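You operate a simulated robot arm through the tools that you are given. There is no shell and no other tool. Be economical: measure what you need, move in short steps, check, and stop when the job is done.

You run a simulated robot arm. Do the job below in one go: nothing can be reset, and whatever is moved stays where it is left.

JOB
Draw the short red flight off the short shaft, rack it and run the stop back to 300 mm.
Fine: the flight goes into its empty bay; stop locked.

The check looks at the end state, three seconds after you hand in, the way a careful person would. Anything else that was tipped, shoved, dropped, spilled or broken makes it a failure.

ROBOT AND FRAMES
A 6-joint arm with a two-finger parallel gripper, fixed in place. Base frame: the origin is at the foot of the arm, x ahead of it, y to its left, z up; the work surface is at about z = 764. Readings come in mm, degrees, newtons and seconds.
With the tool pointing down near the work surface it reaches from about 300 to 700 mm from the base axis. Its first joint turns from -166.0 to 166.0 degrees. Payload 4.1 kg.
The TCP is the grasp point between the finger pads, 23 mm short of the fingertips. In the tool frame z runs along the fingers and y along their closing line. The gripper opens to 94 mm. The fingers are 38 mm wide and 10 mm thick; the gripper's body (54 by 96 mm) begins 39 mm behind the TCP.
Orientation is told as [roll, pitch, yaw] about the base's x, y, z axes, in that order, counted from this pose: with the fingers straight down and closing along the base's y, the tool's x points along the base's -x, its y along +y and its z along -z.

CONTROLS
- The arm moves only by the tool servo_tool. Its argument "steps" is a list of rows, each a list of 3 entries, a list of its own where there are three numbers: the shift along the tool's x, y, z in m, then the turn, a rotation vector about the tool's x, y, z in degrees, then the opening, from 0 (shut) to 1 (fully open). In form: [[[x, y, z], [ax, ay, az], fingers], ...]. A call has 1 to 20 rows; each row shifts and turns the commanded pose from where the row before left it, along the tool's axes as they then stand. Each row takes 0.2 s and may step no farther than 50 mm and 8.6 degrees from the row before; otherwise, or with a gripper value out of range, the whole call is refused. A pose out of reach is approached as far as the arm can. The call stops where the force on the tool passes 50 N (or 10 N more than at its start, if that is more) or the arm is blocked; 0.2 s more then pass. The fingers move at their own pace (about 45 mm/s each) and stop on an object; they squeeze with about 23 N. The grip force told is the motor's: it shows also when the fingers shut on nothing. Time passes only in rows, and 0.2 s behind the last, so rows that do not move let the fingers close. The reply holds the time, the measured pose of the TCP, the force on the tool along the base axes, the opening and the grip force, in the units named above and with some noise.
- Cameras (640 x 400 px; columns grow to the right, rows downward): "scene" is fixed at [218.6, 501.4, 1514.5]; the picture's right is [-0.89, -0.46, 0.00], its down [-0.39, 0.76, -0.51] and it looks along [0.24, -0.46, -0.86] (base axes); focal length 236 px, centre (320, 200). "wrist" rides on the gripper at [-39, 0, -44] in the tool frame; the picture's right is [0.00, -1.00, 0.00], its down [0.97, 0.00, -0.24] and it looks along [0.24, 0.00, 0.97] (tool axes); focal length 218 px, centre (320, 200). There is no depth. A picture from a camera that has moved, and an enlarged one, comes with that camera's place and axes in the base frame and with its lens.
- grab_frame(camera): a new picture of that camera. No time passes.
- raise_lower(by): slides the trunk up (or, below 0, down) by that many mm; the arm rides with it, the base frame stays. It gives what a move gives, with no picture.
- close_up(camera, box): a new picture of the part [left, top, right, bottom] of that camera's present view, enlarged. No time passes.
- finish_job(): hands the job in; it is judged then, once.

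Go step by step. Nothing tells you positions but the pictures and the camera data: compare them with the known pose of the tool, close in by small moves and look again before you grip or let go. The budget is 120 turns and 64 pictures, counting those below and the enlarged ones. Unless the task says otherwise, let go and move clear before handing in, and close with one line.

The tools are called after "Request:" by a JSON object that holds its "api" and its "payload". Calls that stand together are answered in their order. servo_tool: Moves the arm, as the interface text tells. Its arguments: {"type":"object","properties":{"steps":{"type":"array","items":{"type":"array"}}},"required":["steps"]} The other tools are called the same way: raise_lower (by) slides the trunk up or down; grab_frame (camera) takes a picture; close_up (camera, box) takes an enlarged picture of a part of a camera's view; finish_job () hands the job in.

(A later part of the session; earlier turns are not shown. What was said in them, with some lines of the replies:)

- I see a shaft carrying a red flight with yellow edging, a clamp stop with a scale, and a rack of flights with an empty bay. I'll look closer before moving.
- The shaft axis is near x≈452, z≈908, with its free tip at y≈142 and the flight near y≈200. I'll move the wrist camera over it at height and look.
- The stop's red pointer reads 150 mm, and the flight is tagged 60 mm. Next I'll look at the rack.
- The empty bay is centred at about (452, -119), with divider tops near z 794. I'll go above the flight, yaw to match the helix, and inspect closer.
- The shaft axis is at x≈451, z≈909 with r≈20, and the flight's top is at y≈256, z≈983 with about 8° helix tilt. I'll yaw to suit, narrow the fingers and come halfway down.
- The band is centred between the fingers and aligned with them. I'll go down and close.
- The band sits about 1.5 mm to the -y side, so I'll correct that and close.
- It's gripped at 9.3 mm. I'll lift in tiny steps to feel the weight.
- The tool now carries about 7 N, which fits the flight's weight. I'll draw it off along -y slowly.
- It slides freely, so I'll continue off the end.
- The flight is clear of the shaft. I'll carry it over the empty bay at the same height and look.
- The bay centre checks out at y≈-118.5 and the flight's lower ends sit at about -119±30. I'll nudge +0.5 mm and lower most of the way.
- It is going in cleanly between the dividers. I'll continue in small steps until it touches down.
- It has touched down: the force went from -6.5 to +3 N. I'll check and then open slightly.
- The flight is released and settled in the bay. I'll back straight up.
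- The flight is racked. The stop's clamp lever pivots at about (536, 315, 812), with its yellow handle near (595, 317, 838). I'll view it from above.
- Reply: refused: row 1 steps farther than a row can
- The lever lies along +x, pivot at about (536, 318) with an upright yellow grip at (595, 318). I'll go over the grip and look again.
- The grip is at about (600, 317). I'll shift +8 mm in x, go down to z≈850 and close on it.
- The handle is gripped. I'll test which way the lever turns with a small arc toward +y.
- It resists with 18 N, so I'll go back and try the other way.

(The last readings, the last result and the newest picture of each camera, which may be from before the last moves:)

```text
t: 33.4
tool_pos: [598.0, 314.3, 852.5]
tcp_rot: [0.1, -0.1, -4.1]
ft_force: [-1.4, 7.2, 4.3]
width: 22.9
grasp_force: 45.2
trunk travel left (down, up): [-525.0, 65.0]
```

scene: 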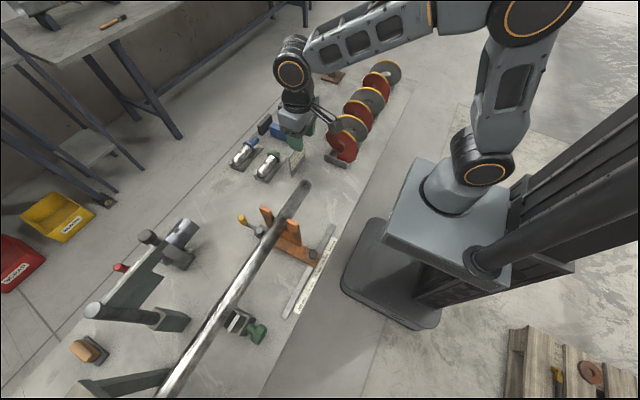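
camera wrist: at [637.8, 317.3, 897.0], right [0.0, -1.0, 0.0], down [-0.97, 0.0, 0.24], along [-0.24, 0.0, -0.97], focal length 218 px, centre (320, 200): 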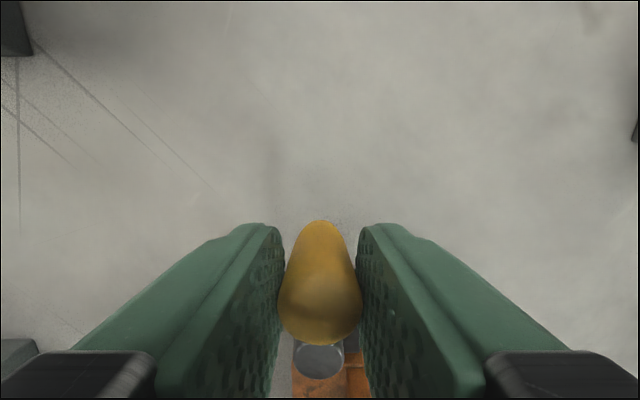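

Request:
{"api": "servo_tool", "payload": {"steps": [[[0.0001, -0.0043, 0], [0, 0, 4], 0.0], [[0.0001, -0.0043, 0], [0, 0, 4], 0.0], [[0, 0, 0], [0, 0, 0], 0.0]]}}

Request:
{"api": "close_up", "payload": {"camera": "scene", "box": [210, 180, 350, 270]}}

```text
t: 34.2
tool_pos: [598.5, 304.4, 852.5]
tcp_rot: [0.0, 0.0, -12.2]
ft_force: [-1.6, 5.4, 7.5]
width: 22.6
grasp_force: 45.1
trunk travel left (down, up): [-525.0, 65.0]
```

```text
4.44 times, centred on (280, 225) of scene
camera zoom: at [218.6, 501.4, 1514.5], right [-0.89, -0.46, 0.0], down [-0.39, 0.76, -0.51], along [0.24, -0.46, -0.86], focal length 1049 px, centre (498, 89)
```

zoom: 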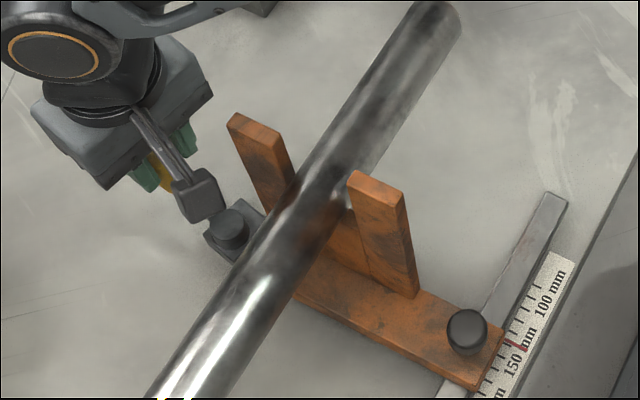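

The lever turns toward -y freely at about 5 N, so I'll continue along the arc.

Request:
{"api": "servo_tool", "payload": {"steps": [[[0.0006, -0.0086, 0], [0, 0, 8], 0.0], [[0.0006, -0.0086, 0], [0, 0, 8], 0.0], [[0.0006, -0.0086, 0], [0, 0, 8], 0.0], [[0, 0, 0], [0, 0, 0], 0.0]]}}

```text
t: 35.2
tool_pos: [586.0, 280.0, 853.6]
tcp_rot: [0.0, -0.1, -36.1]
ft_force: [-9.0, 0.9, 11.2]
width: 22.9
grasp_force: 44.4
trunk travel left (down, up): [-525.0, 65.0]
```

Request:
{"api": "servo_tool", "payload": {"steps": [[[0.002, -0.0083, -0.0015], [0, 0, 8], 0.0], [[0.0008, -0.0083, -0.001], [0, 0, 8], 0.0], [[0, 0, 0], [0, 0, 0], 0.0]]}}

Request:
{"api": "close_up", "payload": {"camera": "wrist", "box": [160, 150, 480, 400]}}

```text
t: 36.0
tool_pos: [576.4, 268.7, 851.8]
tcp_rot: [-0.1, 0.1, -52.2]
ft_force: [4.7, -6.8, -6.0]
width: 22.9
grasp_force: 45.3
trunk travel left (down, up): [-525.0, 65.0]
```

```text
1.60 times, centred on (320, 275) of wrist
camera zoom: at [599.9, 238.7, 896.9], right [-0.79, -0.61, 0.0], down [-0.6, 0.77, 0.24], along [-0.15, 0.19, -0.97], focal length 349 px, centre (320, 80)
```

zoom: 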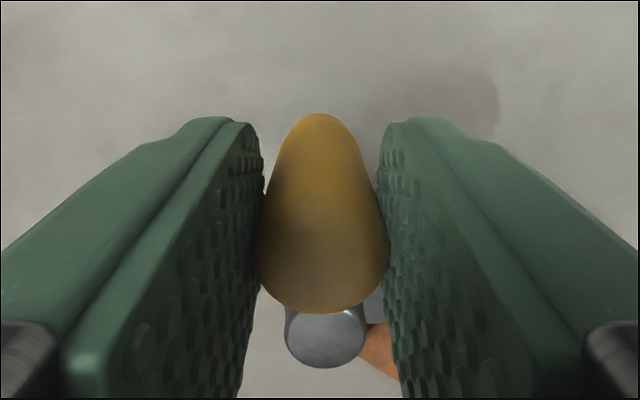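

Request:
{"api": "servo_tool", "payload": {"steps": [[[-0.0004, -0.0087, 0.001], [0, 0, 8], 0.0], [[0.0006, -0.0087, 0], [0, 0, 8], 0.0], [[0.0006, -0.0087, 0], [0, 0, 8], 0.0], [[0, 0, 0], [0, 0, 0], 0.0]]}}

```text
t: 37.0
tool_pos: [552.0, 257.4, 852.1]
tcp_rot: [-0.2, 0.0, -76.2]
ft_force: [6.4, -4.1, -12.2]
width: 23.0
grasp_force: 45.0
trunk travel left (down, up): [-525.0, 65.0]
```

Request:
{"api": "servo_tool", "payload": {"steps": [[[-0.0004, -0.0075, 0.0012], [0, 0, 7], 0.0], [[0.0006, -0.0075, 0.0005], [0, 0, 7], 0.0], [[0, 0, 0], [0, 0, 0], 0.0]]}}

Request:
{"api": "close_up", "payload": {"camera": "scene", "box": [210, 180, 350, 270]}}

```text
t: 37.8
tool_pos: [537.6, 255.6, 853.7]
tcp_rot: [0.1, 0.0, -90.0]
ft_force: [-0.9, 1.4, 1.6]
width: 23.1
grasp_force: 45.2
trunk travel left (down, up): [-525.0, 65.0]
```

```text
4.44 times, centred on (280, 225) of scene
camera zoom: at [218.6, 501.4, 1514.5], right [-0.89, -0.46, 0.0], down [-0.39, 0.76, -0.51], along [0.24, -0.46, -0.86], focal length 1049 px, centre (498, 89)
```

zoom: 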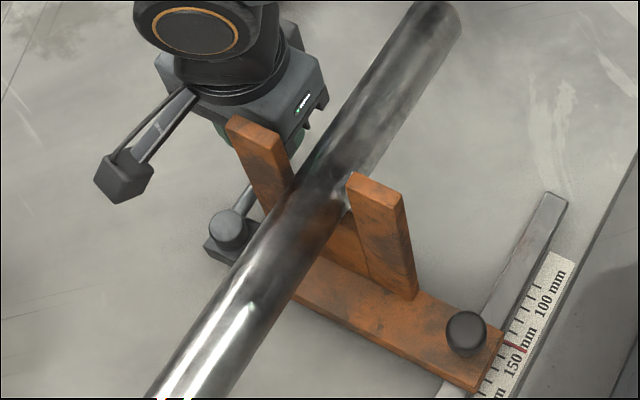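

The lever is turned 90° with little force left. I'll check for the end of travel.

Request:
{"api": "servo_tool", "payload": {"steps": [[[0.0001, -0.0043, 0], [0, 0, 4], 0.0], [[0, 0, 0], [0, 0, 0], 0.0]]}}

```text
t: 38.4
tool_pos: [535.0, 255.5, 853.1]
tcp_rot: [0.1, 0.1, -94.2]
ft_force: [10.6, 4.3, 0.6]
width: 22.9
grasp_force: 44.7
trunk travel left (down, up): [-525.0, 65.0]
```

There's an end stop at about 90°, so the clamp is open. I'll push the stop +y by the handle, which is in line with the pivot, starting with 20 mm.

Request:
{"api": "servo_tool", "payload": {"steps": [[[-0.0001, 0.0043, 0], [0, 0, -4], 0.0], [[0.005, 0, 0], [0, 0, 0], 0.0], [[0.0075, 0, 0], [0, 0, 0], 0.0], [[0.0075, 0, 0], [0, 0, 0], 0.0], [[0, 0, 0], [0, 0, 0], 0.0]]}}

Request:
{"api": "close_up", "payload": {"camera": "scene", "box": [210, 180, 350, 270]}}

```text
t: 39.6
tool_pos: [536.1, 276.6, 852.8]
tcp_rot: [0.0, -0.1, -90.0]
ft_force: [2.3, -5.0, 9.7]
width: 23.0
grasp_force: 45.1
trunk travel left (down, up): [-525.0, 65.0]
```

```text
4.44 times, centred on (280, 225) of scene
camera zoom: at [218.6, 501.4, 1514.5], right [-0.89, -0.46, 0.0], down [-0.39, 0.76, -0.51], along [0.24, -0.46, -0.86], focal length 1049 px, centre (498, 89)
```

zoom: 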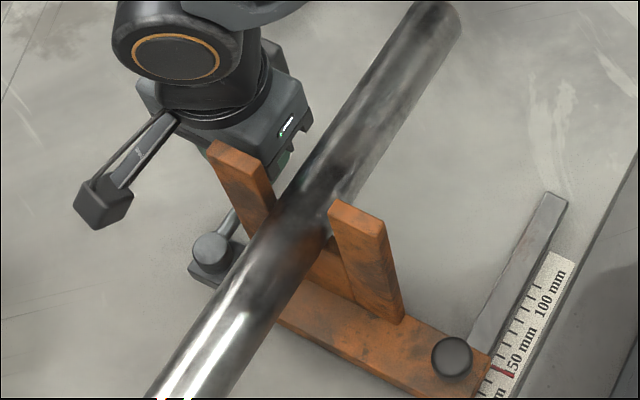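

The stop slides with about 5 N. I'll continue 100 mm.

Request:
{"api": "servo_tool", "payload": {"steps": [[[0.01, 0, -0.0005], [0, 0, 0], 0.0], [[0.01, 0, -0.0005], [0, 0, 0], 0.0], [[0.01, 0, 0], [0, 0, 0], 0.0], [[0.01, 0, 0], [0, 0, 0], 0.0], [[0.01, 0, 0], [0, 0, 0], 0.0], [[0.01, 0, 0], [0, 0, 0], 0.0], [[0.01, 0, 0], [0, 0, 0], 0.0], [[0.01, 0, 0], [0, 0, 0], 0.0], [[0.01, 0, 0], [0, 0, 0], 0.0], [[0.01, 0, 0], [0, 0, 0], 0.0], [[0, 0, 0], [0, 0, 0], 0.0]]}}

Request:
{"api": "close_up", "payload": {"camera": "scene", "box": [180, 200, 340, 330]}}

```text
t: 42.0
tool_pos: [537.5, 375.1, 852.7]
tcp_rot: [0.0, -0.1, -90.1]
ft_force: [-1.4, -5.1, 1.0]
width: 22.9
grasp_force: 45.2
trunk travel left (down, up): [-525.0, 65.0]
```

```text
3.08 times, centred on (260, 265) of scene
camera zoom: at [218.6, 501.4, 1514.5], right [-0.89, -0.46, 0.0], down [-0.39, 0.76, -0.51], along [0.24, -0.46, -0.86], focal length 726 px, centre (505, 0)
```

zoom: 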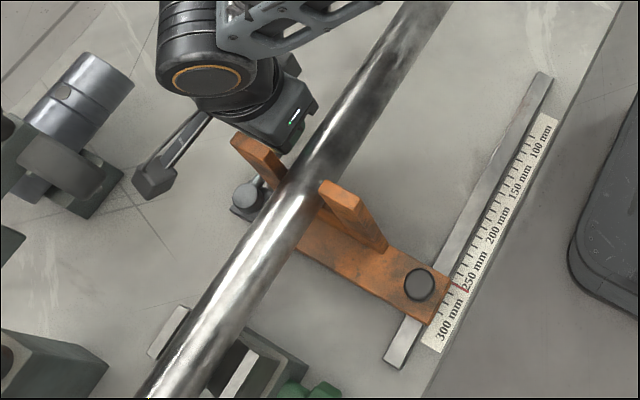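

The pointer is at about 265–270, so I'll read it closely.

Request:
{"api": "close_up", "payload": {"camera": "scene", "box": [280, 245, 340, 320]}}

```text
5.33 times, centred on (310, 282) of scene
camera zoom: at [218.6, 501.4, 1514.5], right [-0.89, -0.46, 0.0], down [-0.39, 0.76, -0.51], along [0.24, -0.46, -0.86], focal length 1258 px, centre (373, -240)
```

zoom: 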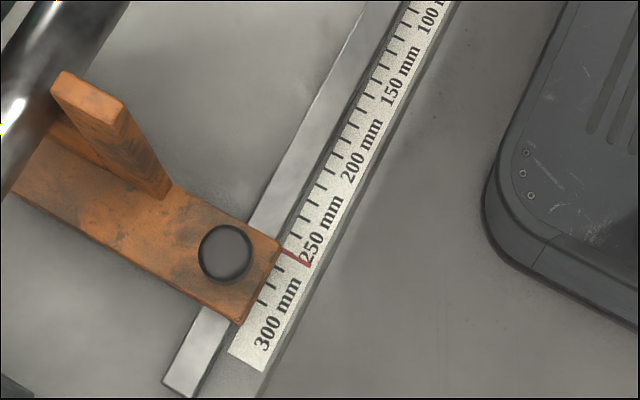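

The pointer reads 270, so I'll go 30 mm more.

Request:
{"api": "servo_tool", "payload": {"steps": [[[0.01, 0, 0], [0, 0, 0], 0.0], [[0.01, 0, 0], [0, 0, 0], 0.0], [[0.01, 0, 0], [0, 0, 0], 0.0], [[0, 0, 0], [0, 0, 0], 0.0], [[0, 0, 0], [0, 0, 0], 0.0]]}}

Request:
{"api": "close_up", "payload": {"camera": "scene", "box": [285, 265, 325, 315]}}

```text
t: 43.2
tool_pos: [536.3, 403.8, 852.3]
tcp_rot: [0.0, -0.1, -90.0]
ft_force: [-4.1, -9.6, 2.1]
width: 22.7
grasp_force: 44.8
trunk travel left (down, up): [-525.0, 65.0]
```

```text
8.00 times, centred on (305, 290) of scene
camera zoom: at [218.6, 501.4, 1514.5], right [-0.89, -0.46, 0.0], down [-0.39, 0.76, -0.51], along [0.24, -0.46, -0.86], focal length 1888 px, centre (440, -520)
```

zoom: 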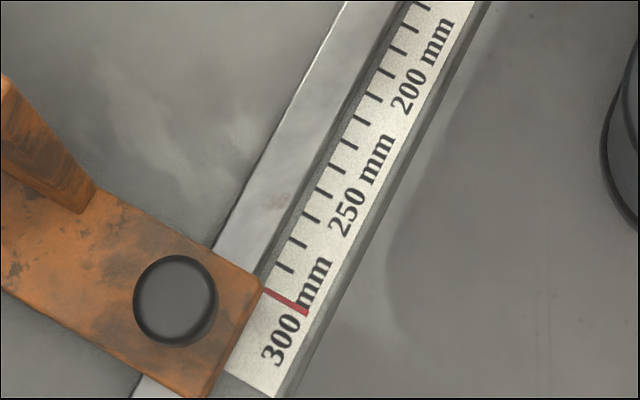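

The pointer sits on the 300 tick. Now I'll swing the lever back along its arc to lock, watching forces since it moves near the reach limit.

Request:
{"api": "servo_tool", "payload": {"steps": [[[-0.001, 0, 0], [0, 0, 0], 0.0], [[0.0006, 0.0087, 0], [0, 0, -8], 0.0], [[0.0006, 0.0087, 0], [0, 0, -8], 0.0], [[0.0006, 0.0087, 0], [0, 0, -8], 0.0], [[0, 0, 0], [0, 0, 0], 0.0]]}}

```text
t: 44.4
tool_pos: [562.1, 409.9, 853.3]
tcp_rot: [0.1, 0.1, -66.0]
ft_force: [3.3, 2.5, -0.3]
width: 22.7
grasp_force: 44.5
trunk travel left (down, up): [-525.0, 65.0]
```

Request:
{"api": "servo_tool", "payload": {"steps": [[[0.0006, 0.0087, 0], [0, 0, -8], 0.0], [[0.0006, 0.0087, 0], [0, 0, -8], 0.0], [[0.0006, 0.0087, 0], [0, 0, -8], 0.0], [[0, 0, 0], [0, 0, 0], 0.0]]}}

```text
t: 45.4
tool_pos: [564.3, 406.8, 852.2]
tcp_rot: [-0.2, 0.0, -41.9]
ft_force: [3.9, 0.3, -9.9]
width: 23.0
grasp_force: 44.8
out of reach, approached as far as the arm can: row 1, 2, 3
trunk travel left (down, up): [-525.0, 65.0]
```

The vertical-tool reach ends at r≈697 mm and the locked handle position is at r≈760. I'll release the handle, rise, and regrip with the tool tilted outward.

Request:
{"api": "servo_tool", "payload": {"steps": [[[0, 0, 0], [0, 0, 0], 0.3], [[0, 0, 0], [0, 0, 0], 0.55], [[0, 0, 0], [0, 0, 0], 0.55], [[0, 0, -0.03], [0, 0, 0], 0.55], [[0, 0, -0.04], [0, 0, 0], 0.55], [[0, 0, 0], [0, 0, 0], 0.55]]}}

Request:
{"api": "close_up", "payload": {"camera": "scene", "box": [180, 200, 340, 320]}}

```text
t: 46.8
tool_pos: [564.0, 407.2, 925.5]
tcp_rot: [-0.1, -0.1, -42.1]
ft_force: [-0.2, 0.6, 0.1]
width: 51.6
grasp_force: 0.1
trunk travel left (down, up): [-525.0, 65.0]
```

```text
3.33 times, centred on (260, 260) of scene
camera zoom: at [218.6, 501.4, 1514.5], right [-0.89, -0.46, 0.0], down [-0.39, 0.76, -0.51], along [0.24, -0.46, -0.86], focal length 787 px, centre (520, 0)
```

zoom: 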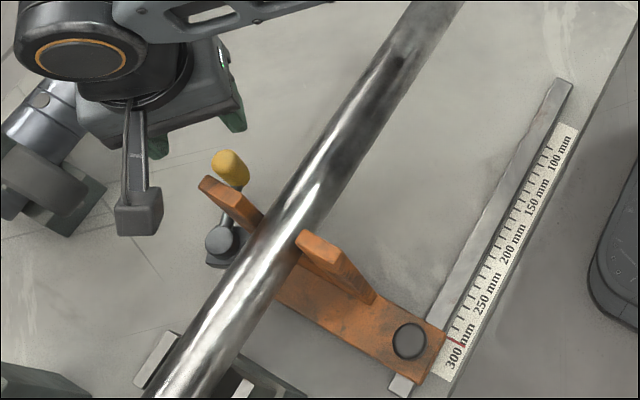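

The handle rests at about -70° near (559, 410). I'll yaw to +38° and tilt the tool 20° outward above it, then look.

Request:
{"api": "servo_tool", "payload": {"steps": [[[0, 0, -0.02], [0, 0, -8], 0.55], [[0, 0, -0.01], [0, 0, -8], 0.55], [[0, 0, 0], [0, 0, -8], 0.55], [[0, 0, 0], [0, 0, -8], 0.55], [[0, 0, 0], [0, 0, -8], 0.55], [[0, 0, 0], [0, 0, -8], 0.55], [[0, 0, 0], [0, 0, -8], 0.55], [[0, 0, 0], [0, 0, -8], 0.55], [[0, 0, 0], [0, 0, -8], 0.55], [[0, 0, 0], [0, 0, -8], 0.55], [[0, 0, 0], [0, -7, 0], 0.55], [[0, 0, 0], [0, -7, 0], 0.55], [[0, 0, 0], [0, -6, 0], 0.55], [[0, 0, 0], [0, 0, 0], 0.55]]}}

Request:
{"api": "grab_frame", "payload": {"camera": "wrist"}}

```text
t: 49.8
tool_pos: [562.6, 408.7, 955.3]
tcp_rot: [0.0, -20.1, 37.9]
ft_force: [0.5, 0.7, 0.4]
width: 51.9
grasp_force: 0.0
trunk travel left (down, up): [-525.0, 65.0]
```

```text
13 pictures are left
camera wrist: at [580.6, 422.1, 1009.9], right [0.62, -0.79, 0.0], down [-0.78, -0.61, -0.11], along [0.08, 0.07, -0.99], focal length 218 px, centre (320, 200)
```

wrist: 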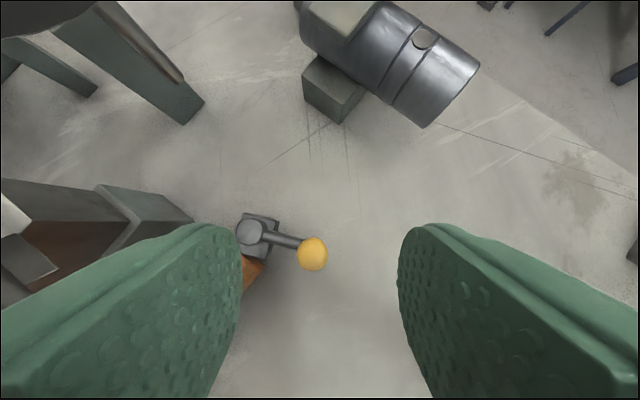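

A collision estimate shows that yaw would bring the gripper body too near the orange upright. I'll switch to yaw −30° with the tilt about tool x, so the fingers form a fork that pushes the handle outward.

Request:
{"api": "servo_tool", "payload": {"steps": [[[0, 0, 0], [0, 7, 0], 0.55], [[0, 0, 0], [0, 7, 0], 0.55], [[0, 0, 0], [0, 6, 0], 0.55], [[0, 0, 0], [0, 0, 8.5], 0.55], [[0, 0, 0], [0, 0, 8.5], 0.55], [[0, 0, 0], [0, 0, 8.5], 0.55], [[0, 0, 0], [0, 0, 8.5], 0.55], [[0, 0, 0], [0, 0, 8.5], 0.55], [[0, 0, 0], [0, 0, 8.5], 0.55], [[0, 0, 0], [0, 0, 8.5], 0.55], [[0, 0, 0], [0, 0, 8.5], 0.55], [[0, 0, 0], [-7.5, 0, 0], 0.55], [[0, 0, 0], [-7.5, 0, 0], 0.55], [[0, 0, 0], [-7, 0, 0], 0.55], [[0.001, -0.0086, 0.0235], [0, 0, 0], 0.55], [[0.001, -0.0086, 0.0235], [0, 0, 0], 0.55], [[0, 0, 0], [0, 0, 0], 0.55]]}}

Request:
{"api": "grab_frame", "payload": {"camera": "wrist"}}

```text
t: 53.4
tool_pos: [561.3, 410.2, 905.7]
tcp_rot: [22.0, 0.1, -30.1]
ft_force: [0.1, 0.2, 0.1]
width: 51.8
grasp_force: 0.1
trunk travel left (down, up): [-525.0, 65.0]
```

```text
12 pictures are left
camera wrist: at [588.2, 377.1, 945.5], right [-0.46, -0.8, -0.37], down [-0.89, 0.41, 0.22], along [-0.03, 0.43, -0.9], focal length 218 px, centre (320, 200)
```

wrist: 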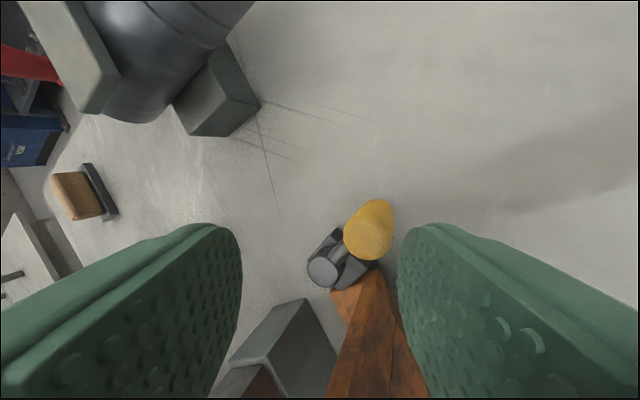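

The fork straddles the handle, which is at about (564, 406). I'll lower and narrow slightly.

Request:
{"api": "servo_tool", "payload": {"steps": [[[-0.0011, -0.0067, 0.0153], [0, 0, 0], 0.55], [[-0.0011, -0.0067, 0.0153], [0, 0, 0], 0.55], [[-0.0011, -0.0067, 0.0153], [0, 0, 0], 0.55], [[0, 0, 0], [0, 0, 0], 0.42], [[0, 0, 0], [0, 0, 0], 0.42]]}}

Request:
{"api": "close_up", "payload": {"camera": "wrist", "box": [160, 150, 480, 400]}}

```text
t: 54.0
tool_pos: [563.3, 413.0, 888.4]
tcp_rot: [23.5, -0.1, -30.2]
ft_force: [-20.0, -14.3, 20.8]
width: 51.5
grasp_force: 0.0
trunk travel left (down, up): [-525.0, 65.0]
stopped in row 3: the force on the tool passed its limit (the readings are from after the stop); the commanded pose is now the measured one
```

```text
1.60 times, centred on (320, 275) of wrist
camera zoom: at [588.8, 378.5, 929.3], right [-0.46, -0.8, -0.4], down [-0.89, 0.4, 0.22], along [-0.01, 0.45, -0.89], focal length 349 px, centre (320, 80)
```

zoom: 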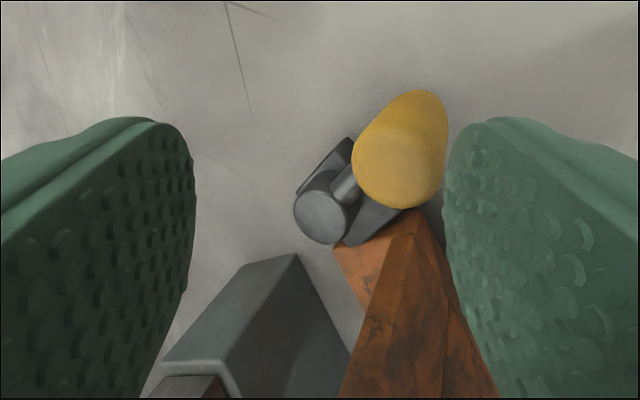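

Something touched at z≈888 before expected. I'll look from the scene camera before moving further.

Request:
{"api": "close_up", "payload": {"camera": "scene", "box": [160, 170, 340, 300]}}

```text
3.08 times, centred on (250, 235) of scene
camera zoom: at [218.6, 501.4, 1514.5], right [-0.89, -0.46, 0.0], down [-0.39, 0.76, -0.51], along [0.24, -0.46, -0.86], focal length 726 px, centre (535, 92)
```

zoom: 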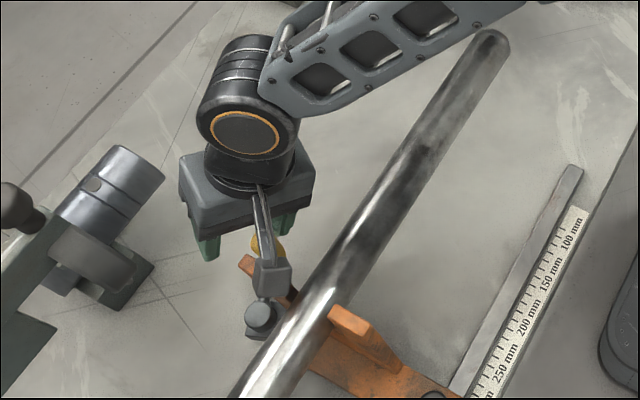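

The inner fingertip met the handle's top rim because the fork sat about 8 mm too far out. I'll back up, open wider, shift inward and check.

Request:
{"api": "servo_tool", "payload": {"steps": [[[0, 0.0056, -0.0139], [0, 0, 0], 0.7], [[0, -0.0095, -0.0039], [1.5, 0, 0], 0.7], [[0, 0, 0], [0, 0, 0], 0.7], [[0, 0, 0], [0, 0, 0], 0.7]]}}

Request:
{"api": "close_up", "payload": {"camera": "wrist", "box": [160, 150, 480, 400]}}

```text
t: 55.0
tool_pos: [561.9, 402.5, 897.3]
tcp_rot: [21.7, 0.0, -30.2]
ft_force: [0.3, 0.1, -0.9]
width: 65.9
grasp_force: 0.0
trunk travel left (down, up): [-525.0, 65.0]
```

```text
1.60 times, centred on (320, 275) of wrist
camera zoom: at [587.6, 369.4, 938.7], right [-0.47, -0.8, -0.37], down [-0.88, 0.41, 0.22], along [-0.03, 0.43, -0.9], focal length 349 px, centre (320, 80)
```

zoom: 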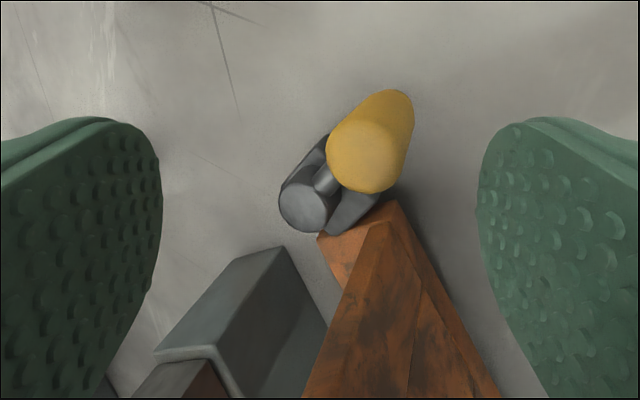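

The handle at (564, 404) is now centred below the fork, so I'll go straight down 42 mm.

Request:
{"api": "servo_tool", "payload": {"steps": [[[0, -0.0053, 0.013], [0, 0, 0], 0.7], [[0, -0.0053, 0.013], [0, 0, 0], 0.7], [[0, -0.0052, 0.0129], [0, 0, 0], 0.7], [[0, 0, 0], [0, 0, 0], 0.55], [[0, 0, 0], [0, 0, 0], 0.55]]}}

```text
t: 55.6
tool_pos: [562.4, 406.6, 887.9]
tcp_rot: [22.9, -0.2, -30.4]
ft_force: [-17.5, -14.0, 22.4]
width: 66.0
grasp_force: 0.1
trunk travel left (down, up): [-525.0, 65.0]
stopped in row 3: the force on the tool passed its limit (the readings are from after the stop); the commanded pose is now the measured one
```

The contact is the same height again, which points to the camera arm on the gripper side (tool +x) meeting the orange upright. I'll go up, spin about the tool axis by +50° so that part points to +y, and check the stop.

Request:
{"api": "servo_tool", "payload": {"steps": [[[0, 0.0075, -0.0185], [0, 0, 0], 0.6], [[0, 0.0112, -0.0278], [0, 0, 0], 0.6], [[0, 0, 0], [0, 0, 8.4], 0.6], [[0, 0, 0], [0, 0, 8.4], 0.6], [[0, 0, 0], [0, 0, 8.3], 0.6], [[0, 0, 0], [0, 0, 8.3], 0.6], [[0, 0, 0], [0, 0, 8.3], 0.6], [[0, 0, 0], [0, 0, 8.3], 0.6], [[0, 0, 0], [0, 0, 0], 0.6]]}}

Request:
{"api": "close_up", "payload": {"camera": "scene", "box": [180, 190, 340, 315]}}

```text
t: 57.6
tool_pos: [564.8, 406.2, 932.0]
tcp_rot: [15.1, 17.1, -78.4]
ft_force: [0.4, -0.5, 0.3]
width: 56.6
grasp_force: 0.0
trunk travel left (down, up): [-525.0, 65.0]
```

```text
3.20 times, centred on (260, 252) of scene
camera zoom: at [218.6, 501.4, 1514.5], right [-0.89, -0.46, 0.0], down [-0.39, 0.76, -0.51], along [0.24, -0.46, -0.86], focal length 755 px, centre (512, 32)
```

zoom: 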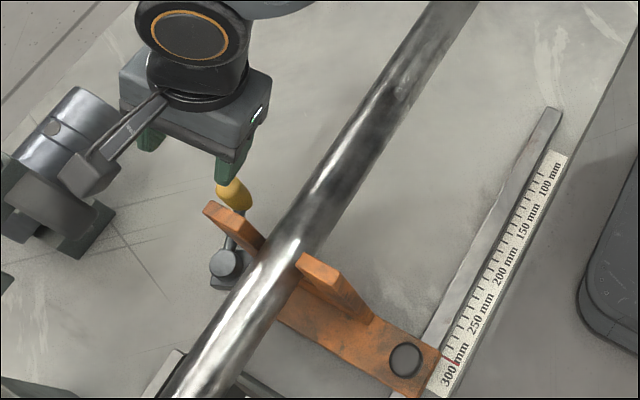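

The stop still reads about 300. I'll lower the fork over the handle.

Request:
{"api": "servo_tool", "payload": {"steps": [[[-0.0063, -0.0052, 0.0172], [0, 0, 0], 0.6], [[-0.0063, -0.0052, 0.0172], [0, 0, 0], 0.6], [[-0.0063, -0.0052, 0.0172], [0, 0, 0], 0.6], [[-0.0063, -0.0052, 0.0172], [0, 0, 0], 0.6], [[0, 0, 0], [0, 0, 0], 0.6]]}}

Request:
{"api": "close_up", "payload": {"camera": "wrist", "box": [160, 150, 480, 400]}}

```text
t: 58.8
tool_pos: [562.4, 401.5, 856.5]
tcp_rot: [15.1, 17.1, -78.3]
ft_force: [0.0, 0.9, -0.5]
width: 56.5
grasp_force: 0.0
trunk travel left (down, up): [-525.0, 65.0]
```

```text
1.60 times, centred on (320, 275) of wrist
camera zoom: at [562.2, 351.8, 885.7], right [-0.96, -0.12, -0.25], down [-0.24, 0.83, 0.51], along [0.14, 0.55, -0.83], focal length 349 px, centre (320, 80)
```

zoom: 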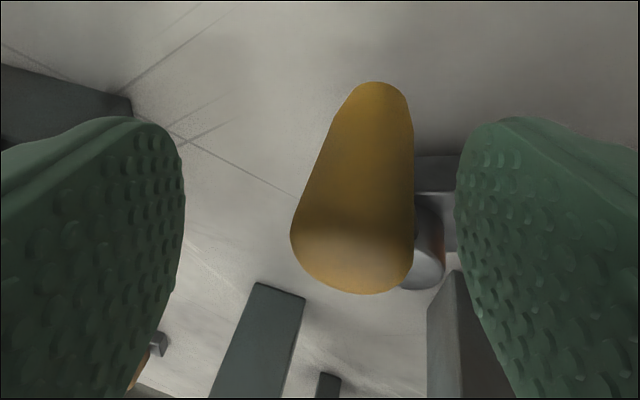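

The fork straddles the handle cleanly. I'll close on it, then swing in stages along the arc.

Request:
{"api": "servo_tool", "payload": {"steps": [[[0, 0, 0], [0, 0, 0], 0.4], [[0, 0, 0], [0, 0, 0], 0.2], [[0, 0, 0], [0, 0, 0], 0.0], [[0, 0, 0], [0, 0, 0], 0.0], [[0, 0, 0], [0, 0, 0], 0.0]]}}

```text
t: 60.0
tool_pos: [562.9, 402.0, 855.9]
tcp_rot: [14.9, 17.0, -78.4]
ft_force: [-2.8, 1.2, -4.1]
width: 24.3
grasp_force: 45.1
trunk travel left (down, up): [-525.0, 65.0]
```

Request:
{"api": "servo_tool", "payload": {"steps": [[[0.0019, 0.0073, 0.0025], [0, 0, -5.4], 0.0], [[0.0022, 0.0071, 0.0027], [0, 0, -5.4], 0.0], [[0.0024, 0.007, 0.0028], [0, 0, -5.4], 0.0], [[0, 0, 0], [0, 0, 0], 0.0]]}}

```text
t: 61.0
tool_pos: [581.0, 416.5, 857.4]
tcp_rot: [19.2, 12.3, -62.2]
ft_force: [-11.3, 4.5, 6.7]
width: 24.6
grasp_force: 45.2
trunk travel left (down, up): [-525.0, 65.0]
```

Request:
{"api": "servo_tool", "payload": {"steps": [[[0.0039, 0.0064, 0.003], [0, 0, -5.4], 0.0], [[0.003, 0.0067, 0.003], [0, 0, -5.4], 0.0], [[0.0033, 0.0066, 0.003], [0, 0, -5.4], 0.0], [[0, 0, 0], [0, 0, 0], 0.0]]}}

```text
t: 62.0
tool_pos: [594.5, 436.5, 859.4]
tcp_rot: [21.7, 6.5, -46.9]
ft_force: [-14.5, -2.4, 13.2]
width: 24.6
grasp_force: 44.6
trunk travel left (down, up): [-525.0, 65.0]
```

Request:
{"api": "close_up", "payload": {"camera": "scene", "box": [190, 200, 320, 310]}}

```text
3.64 times, centred on (255, 255) of scene
camera zoom: at [218.6, 501.4, 1514.5], right [-0.89, -0.46, 0.0], down [-0.39, 0.76, -0.51], along [0.24, -0.46, -0.86], focal length 858 px, centre (556, 0)
```

zoom: 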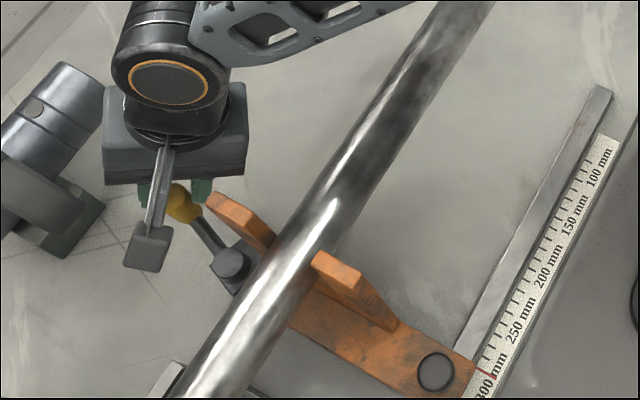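

The lever is at about −23° and the stop is still at 300. I'll continue.

Request:
{"api": "servo_tool", "payload": {"steps": [[[0.0048, 0.0063, 0.0014], [0, 0, -5.4], 0.0], [[0.0039, 0.0063, 0.0024], [0, 0, -5.4], 0.0], [[0, 0, 0], [0, 0, 0], 0.0]]}}

```text
t: 62.8
tool_pos: [598.3, 450.5, 859.8]
tcp_rot: [22.5, 2.4, -36.8]
ft_force: [-4.7, -9.7, 4.8]
width: 24.7
grasp_force: 45.3
trunk travel left (down, up): [-525.0, 65.0]
```

Request:
{"api": "servo_tool", "payload": {"steps": [[[0.0042, 0.0062, 0.0025], [0, 0, -5.4], 0.0], [[0, 0, 0], [0, 0, 0], 0.0]]}}

Request:
{"api": "close_up", "payload": {"camera": "scene", "box": [200, 210, 330, 320]}}

```text
t: 63.4
tool_pos: [599.1, 456.0, 860.0]
tcp_rot: [22.4, 0.4, -32.0]
ft_force: [-8.1, -29.0, 6.2]
width: 24.8
grasp_force: 45.3
trunk travel left (down, up): [-525.0, 65.0]
```

```text
3.64 times, centred on (265, 265) of scene
camera zoom: at [218.6, 501.4, 1514.5], right [-0.89, -0.46, 0.0], down [-0.39, 0.76, -0.51], along [0.24, -0.46, -0.86], focal length 858 px, centre (520, -36)
```

zoom: 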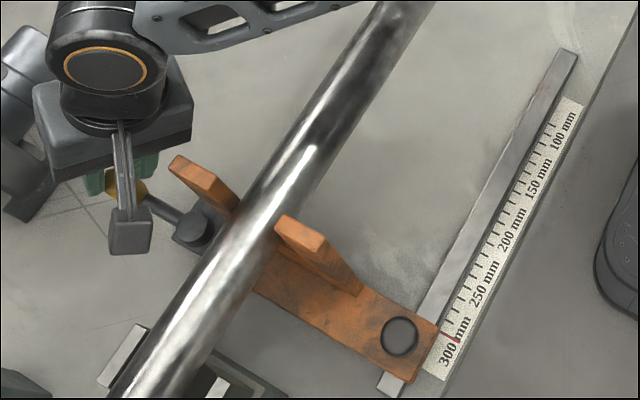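

A hard stop at 29 N and the lever back along +x show it's locked. I'll check the pointer closely.

Request:
{"api": "close_up", "payload": {"camera": "scene", "box": [285, 265, 325, 315]}}

```text
8.00 times, centred on (305, 290) of scene
camera zoom: at [218.6, 501.4, 1514.5], right [-0.89, -0.46, 0.0], down [-0.39, 0.76, -0.51], along [0.24, -0.46, -0.86], focal length 1888 px, centre (440, -520)
```

zoom: 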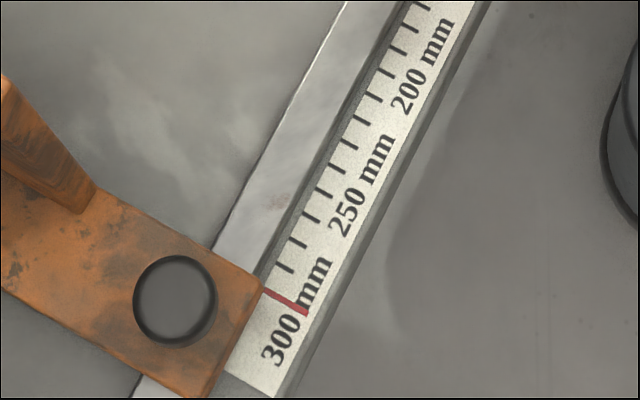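

The pointer is exactly on 300 and hasn't moved. I'll open, rise straight up and clear away.

Request:
{"api": "servo_tool", "payload": {"steps": [[[0, 0, 0], [0, 0, 0], 0.35], [[0, 0, 0], [0, 0, 0], 0.7], [[0, 0, 0], [0, 0, 0], 0.7], [[0, 0.0056, -0.0139], [0, 0, 0], 0.7], [[0, 0.0075, -0.0185], [0, 0, 0], 0.7], [[0, 0.0112, -0.0278], [0, 0, 0], 0.7], [[0, 0.0112, -0.0278], [0, 0, 0], 0.7], [[0, 0.0112, -0.0278], [0, 0, 0], 0.7], [[0, 0, 0], [0, 0, 0], 0.7]]}}

```text
t: 64.9
tool_pos: [600.5, 448.0, 912.4]
tcp_rot: [21.0, 0.5, -32.2]
ft_force: [-0.6, -29.9, -1.8]
width: 65.8
grasp_force: 0.0
trunk travel left (down, up): [-525.0, 65.0]
stopped in row 7: the force on the tool passed its limit (the readings are from after the stop); the commanded pose is now the measured one
```

Unexpected side force at z≈912, so I'll look before moving.

Request:
{"api": "close_up", "payload": {"camera": "scene", "box": [160, 180, 340, 320]}}

```text
2.86 times, centred on (250, 250) of scene
camera zoom: at [218.6, 501.4, 1514.5], right [-0.89, -0.46, 0.0], down [-0.39, 0.76, -0.51], along [0.24, -0.46, -0.86], focal length 674 px, centre (520, 57)
```

zoom: 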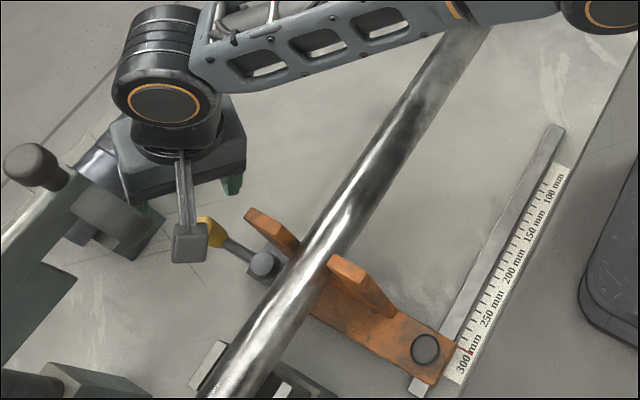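

The opened outer finger met the tip of the neighbouring stand. I'll close the fingers a little, back away in −y and then rise.

Request:
{"api": "servo_tool", "payload": {"steps": [[[0, -0.004, -0.002], [0, 0, 0], 0.3], [[-0.005, -0.0134, -0.0054], [0, 0, 0], 0.3], [[0, 0, 0], [0, 0, 0], 0.3], [[0, 0.0112, -0.0278], [0, 0, 0], 0.3], [[0, 0.0112, -0.0278], [0, 0, 0], 0.3], [[0, 0.0112, -0.0278], [0, 0, 0], 0.3], [[0, 0, 0], [0, 0, 0], 0.3]]}}

```text
t: 66.5
tool_pos: [595.4, 436.5, 1003.2]
tcp_rot: [21.3, 0.6, -31.9]
ft_force: [-0.4, 0.7, 0.9]
width: 28.0
grasp_force: 0.2
trunk travel left (down, up): [-525.0, 65.0]
```

Clear now. I'll straighten up, go away to the middle and take a final look.

Request:
{"api": "servo_tool", "payload": {"steps": [[[0, -0.02, -0.03], [7, 0, 0], 0.3], [[0, -0.03, -0.02], [7, 0, 0], 0.3], [[0, -0.04, -0.01], [7, 0, 0], 0.3], [[0, -0.045, -0.01], [0, 0, -8], 0.3], [[0, -0.045, 0], [0, 0, -8], 0.3], [[0, -0.045, 0], [0, 0, -8], 0.3], [[0, -0.045, 0], [0, 0, -8], 0.3], [[0, -0.045, 0], [0, 0, 0], 0.3], [[0, 0, 0], [0, 0, 0], 0.3]]}}

Request:
{"api": "grab_frame", "payload": {"camera": "scene"}}

```text
t: 68.5
tool_pos: [478.3, 134.3, 1047.1]
tcp_rot: [0.5, 0.4, 0.2]
ft_force: [-0.3, -0.2, -0.2]
width: 28.1
grasp_force: 0.1
trunk travel left (down, up): [-525.0, 65.0]
```

```text
2 pictures are left
```

scene: 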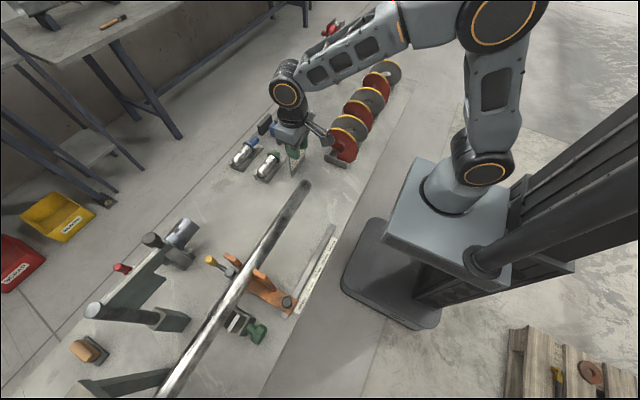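

The black knob on the neighbouring stand may look slightly different. I'll compare it with the same enlarged view from the start.

Request:
{"api": "close_up", "payload": {"camera": "scene", "box": [40, 200, 340, 400]}}

```text
2.00 times, centred on (190, 300) of scene
camera zoom: at [218.6, 501.4, 1514.5], right [-0.89, -0.46, 0.0], down [-0.39, 0.76, -0.51], along [0.24, -0.46, -0.86], focal length 472 px, centre (580, 0)
```

zoom: 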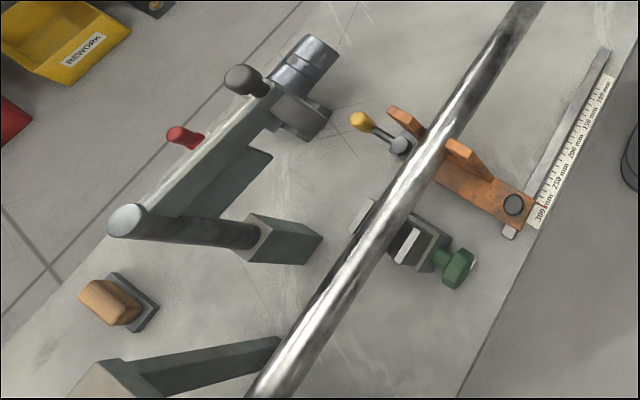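

The black-knobbed swing arm seems to have shifted slightly from that contact. I'll use the last picture to examine it tightly.

Request:
{"api": "close_up", "payload": {"camera": "scene", "box": [90, 210, 210, 310]}}

```text
4.00 times, centred on (150, 260) of scene
camera zoom: at [218.6, 501.4, 1514.5], right [-0.89, -0.46, 0.0], down [-0.39, 0.76, -0.51], along [0.24, -0.46, -0.86], focal length 944 px, centre (1000, -40)
```

zoom: 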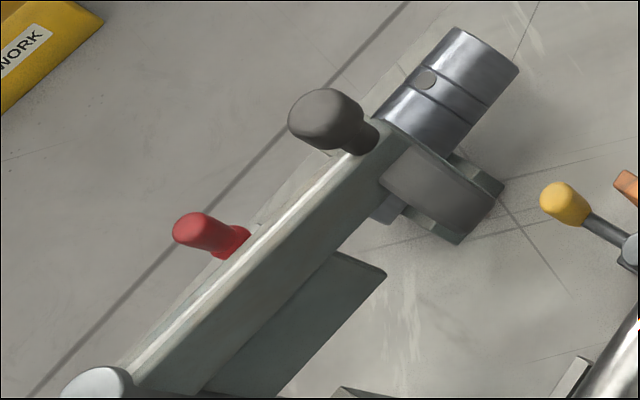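

The flight is racked and clear of everything else, and the stop is at 300 with its lever locked. The knob's outline matches the view from before the contact, to within how well I can read it, so I'm leaving the stand alone and handing in.

Request:
{"api": "finish_job", "payload": {}}

```text
The job is handed in.
```

I took the 60 mm red flight off the shaft and put it in the empty bay; the stop is on the 300 mm mark with its lever locked. While backing off from the lever, an open finger bumped the stand next to it (about 30 N). I saw no clear shift in the pictures, but I can't rule out a few millimetres.
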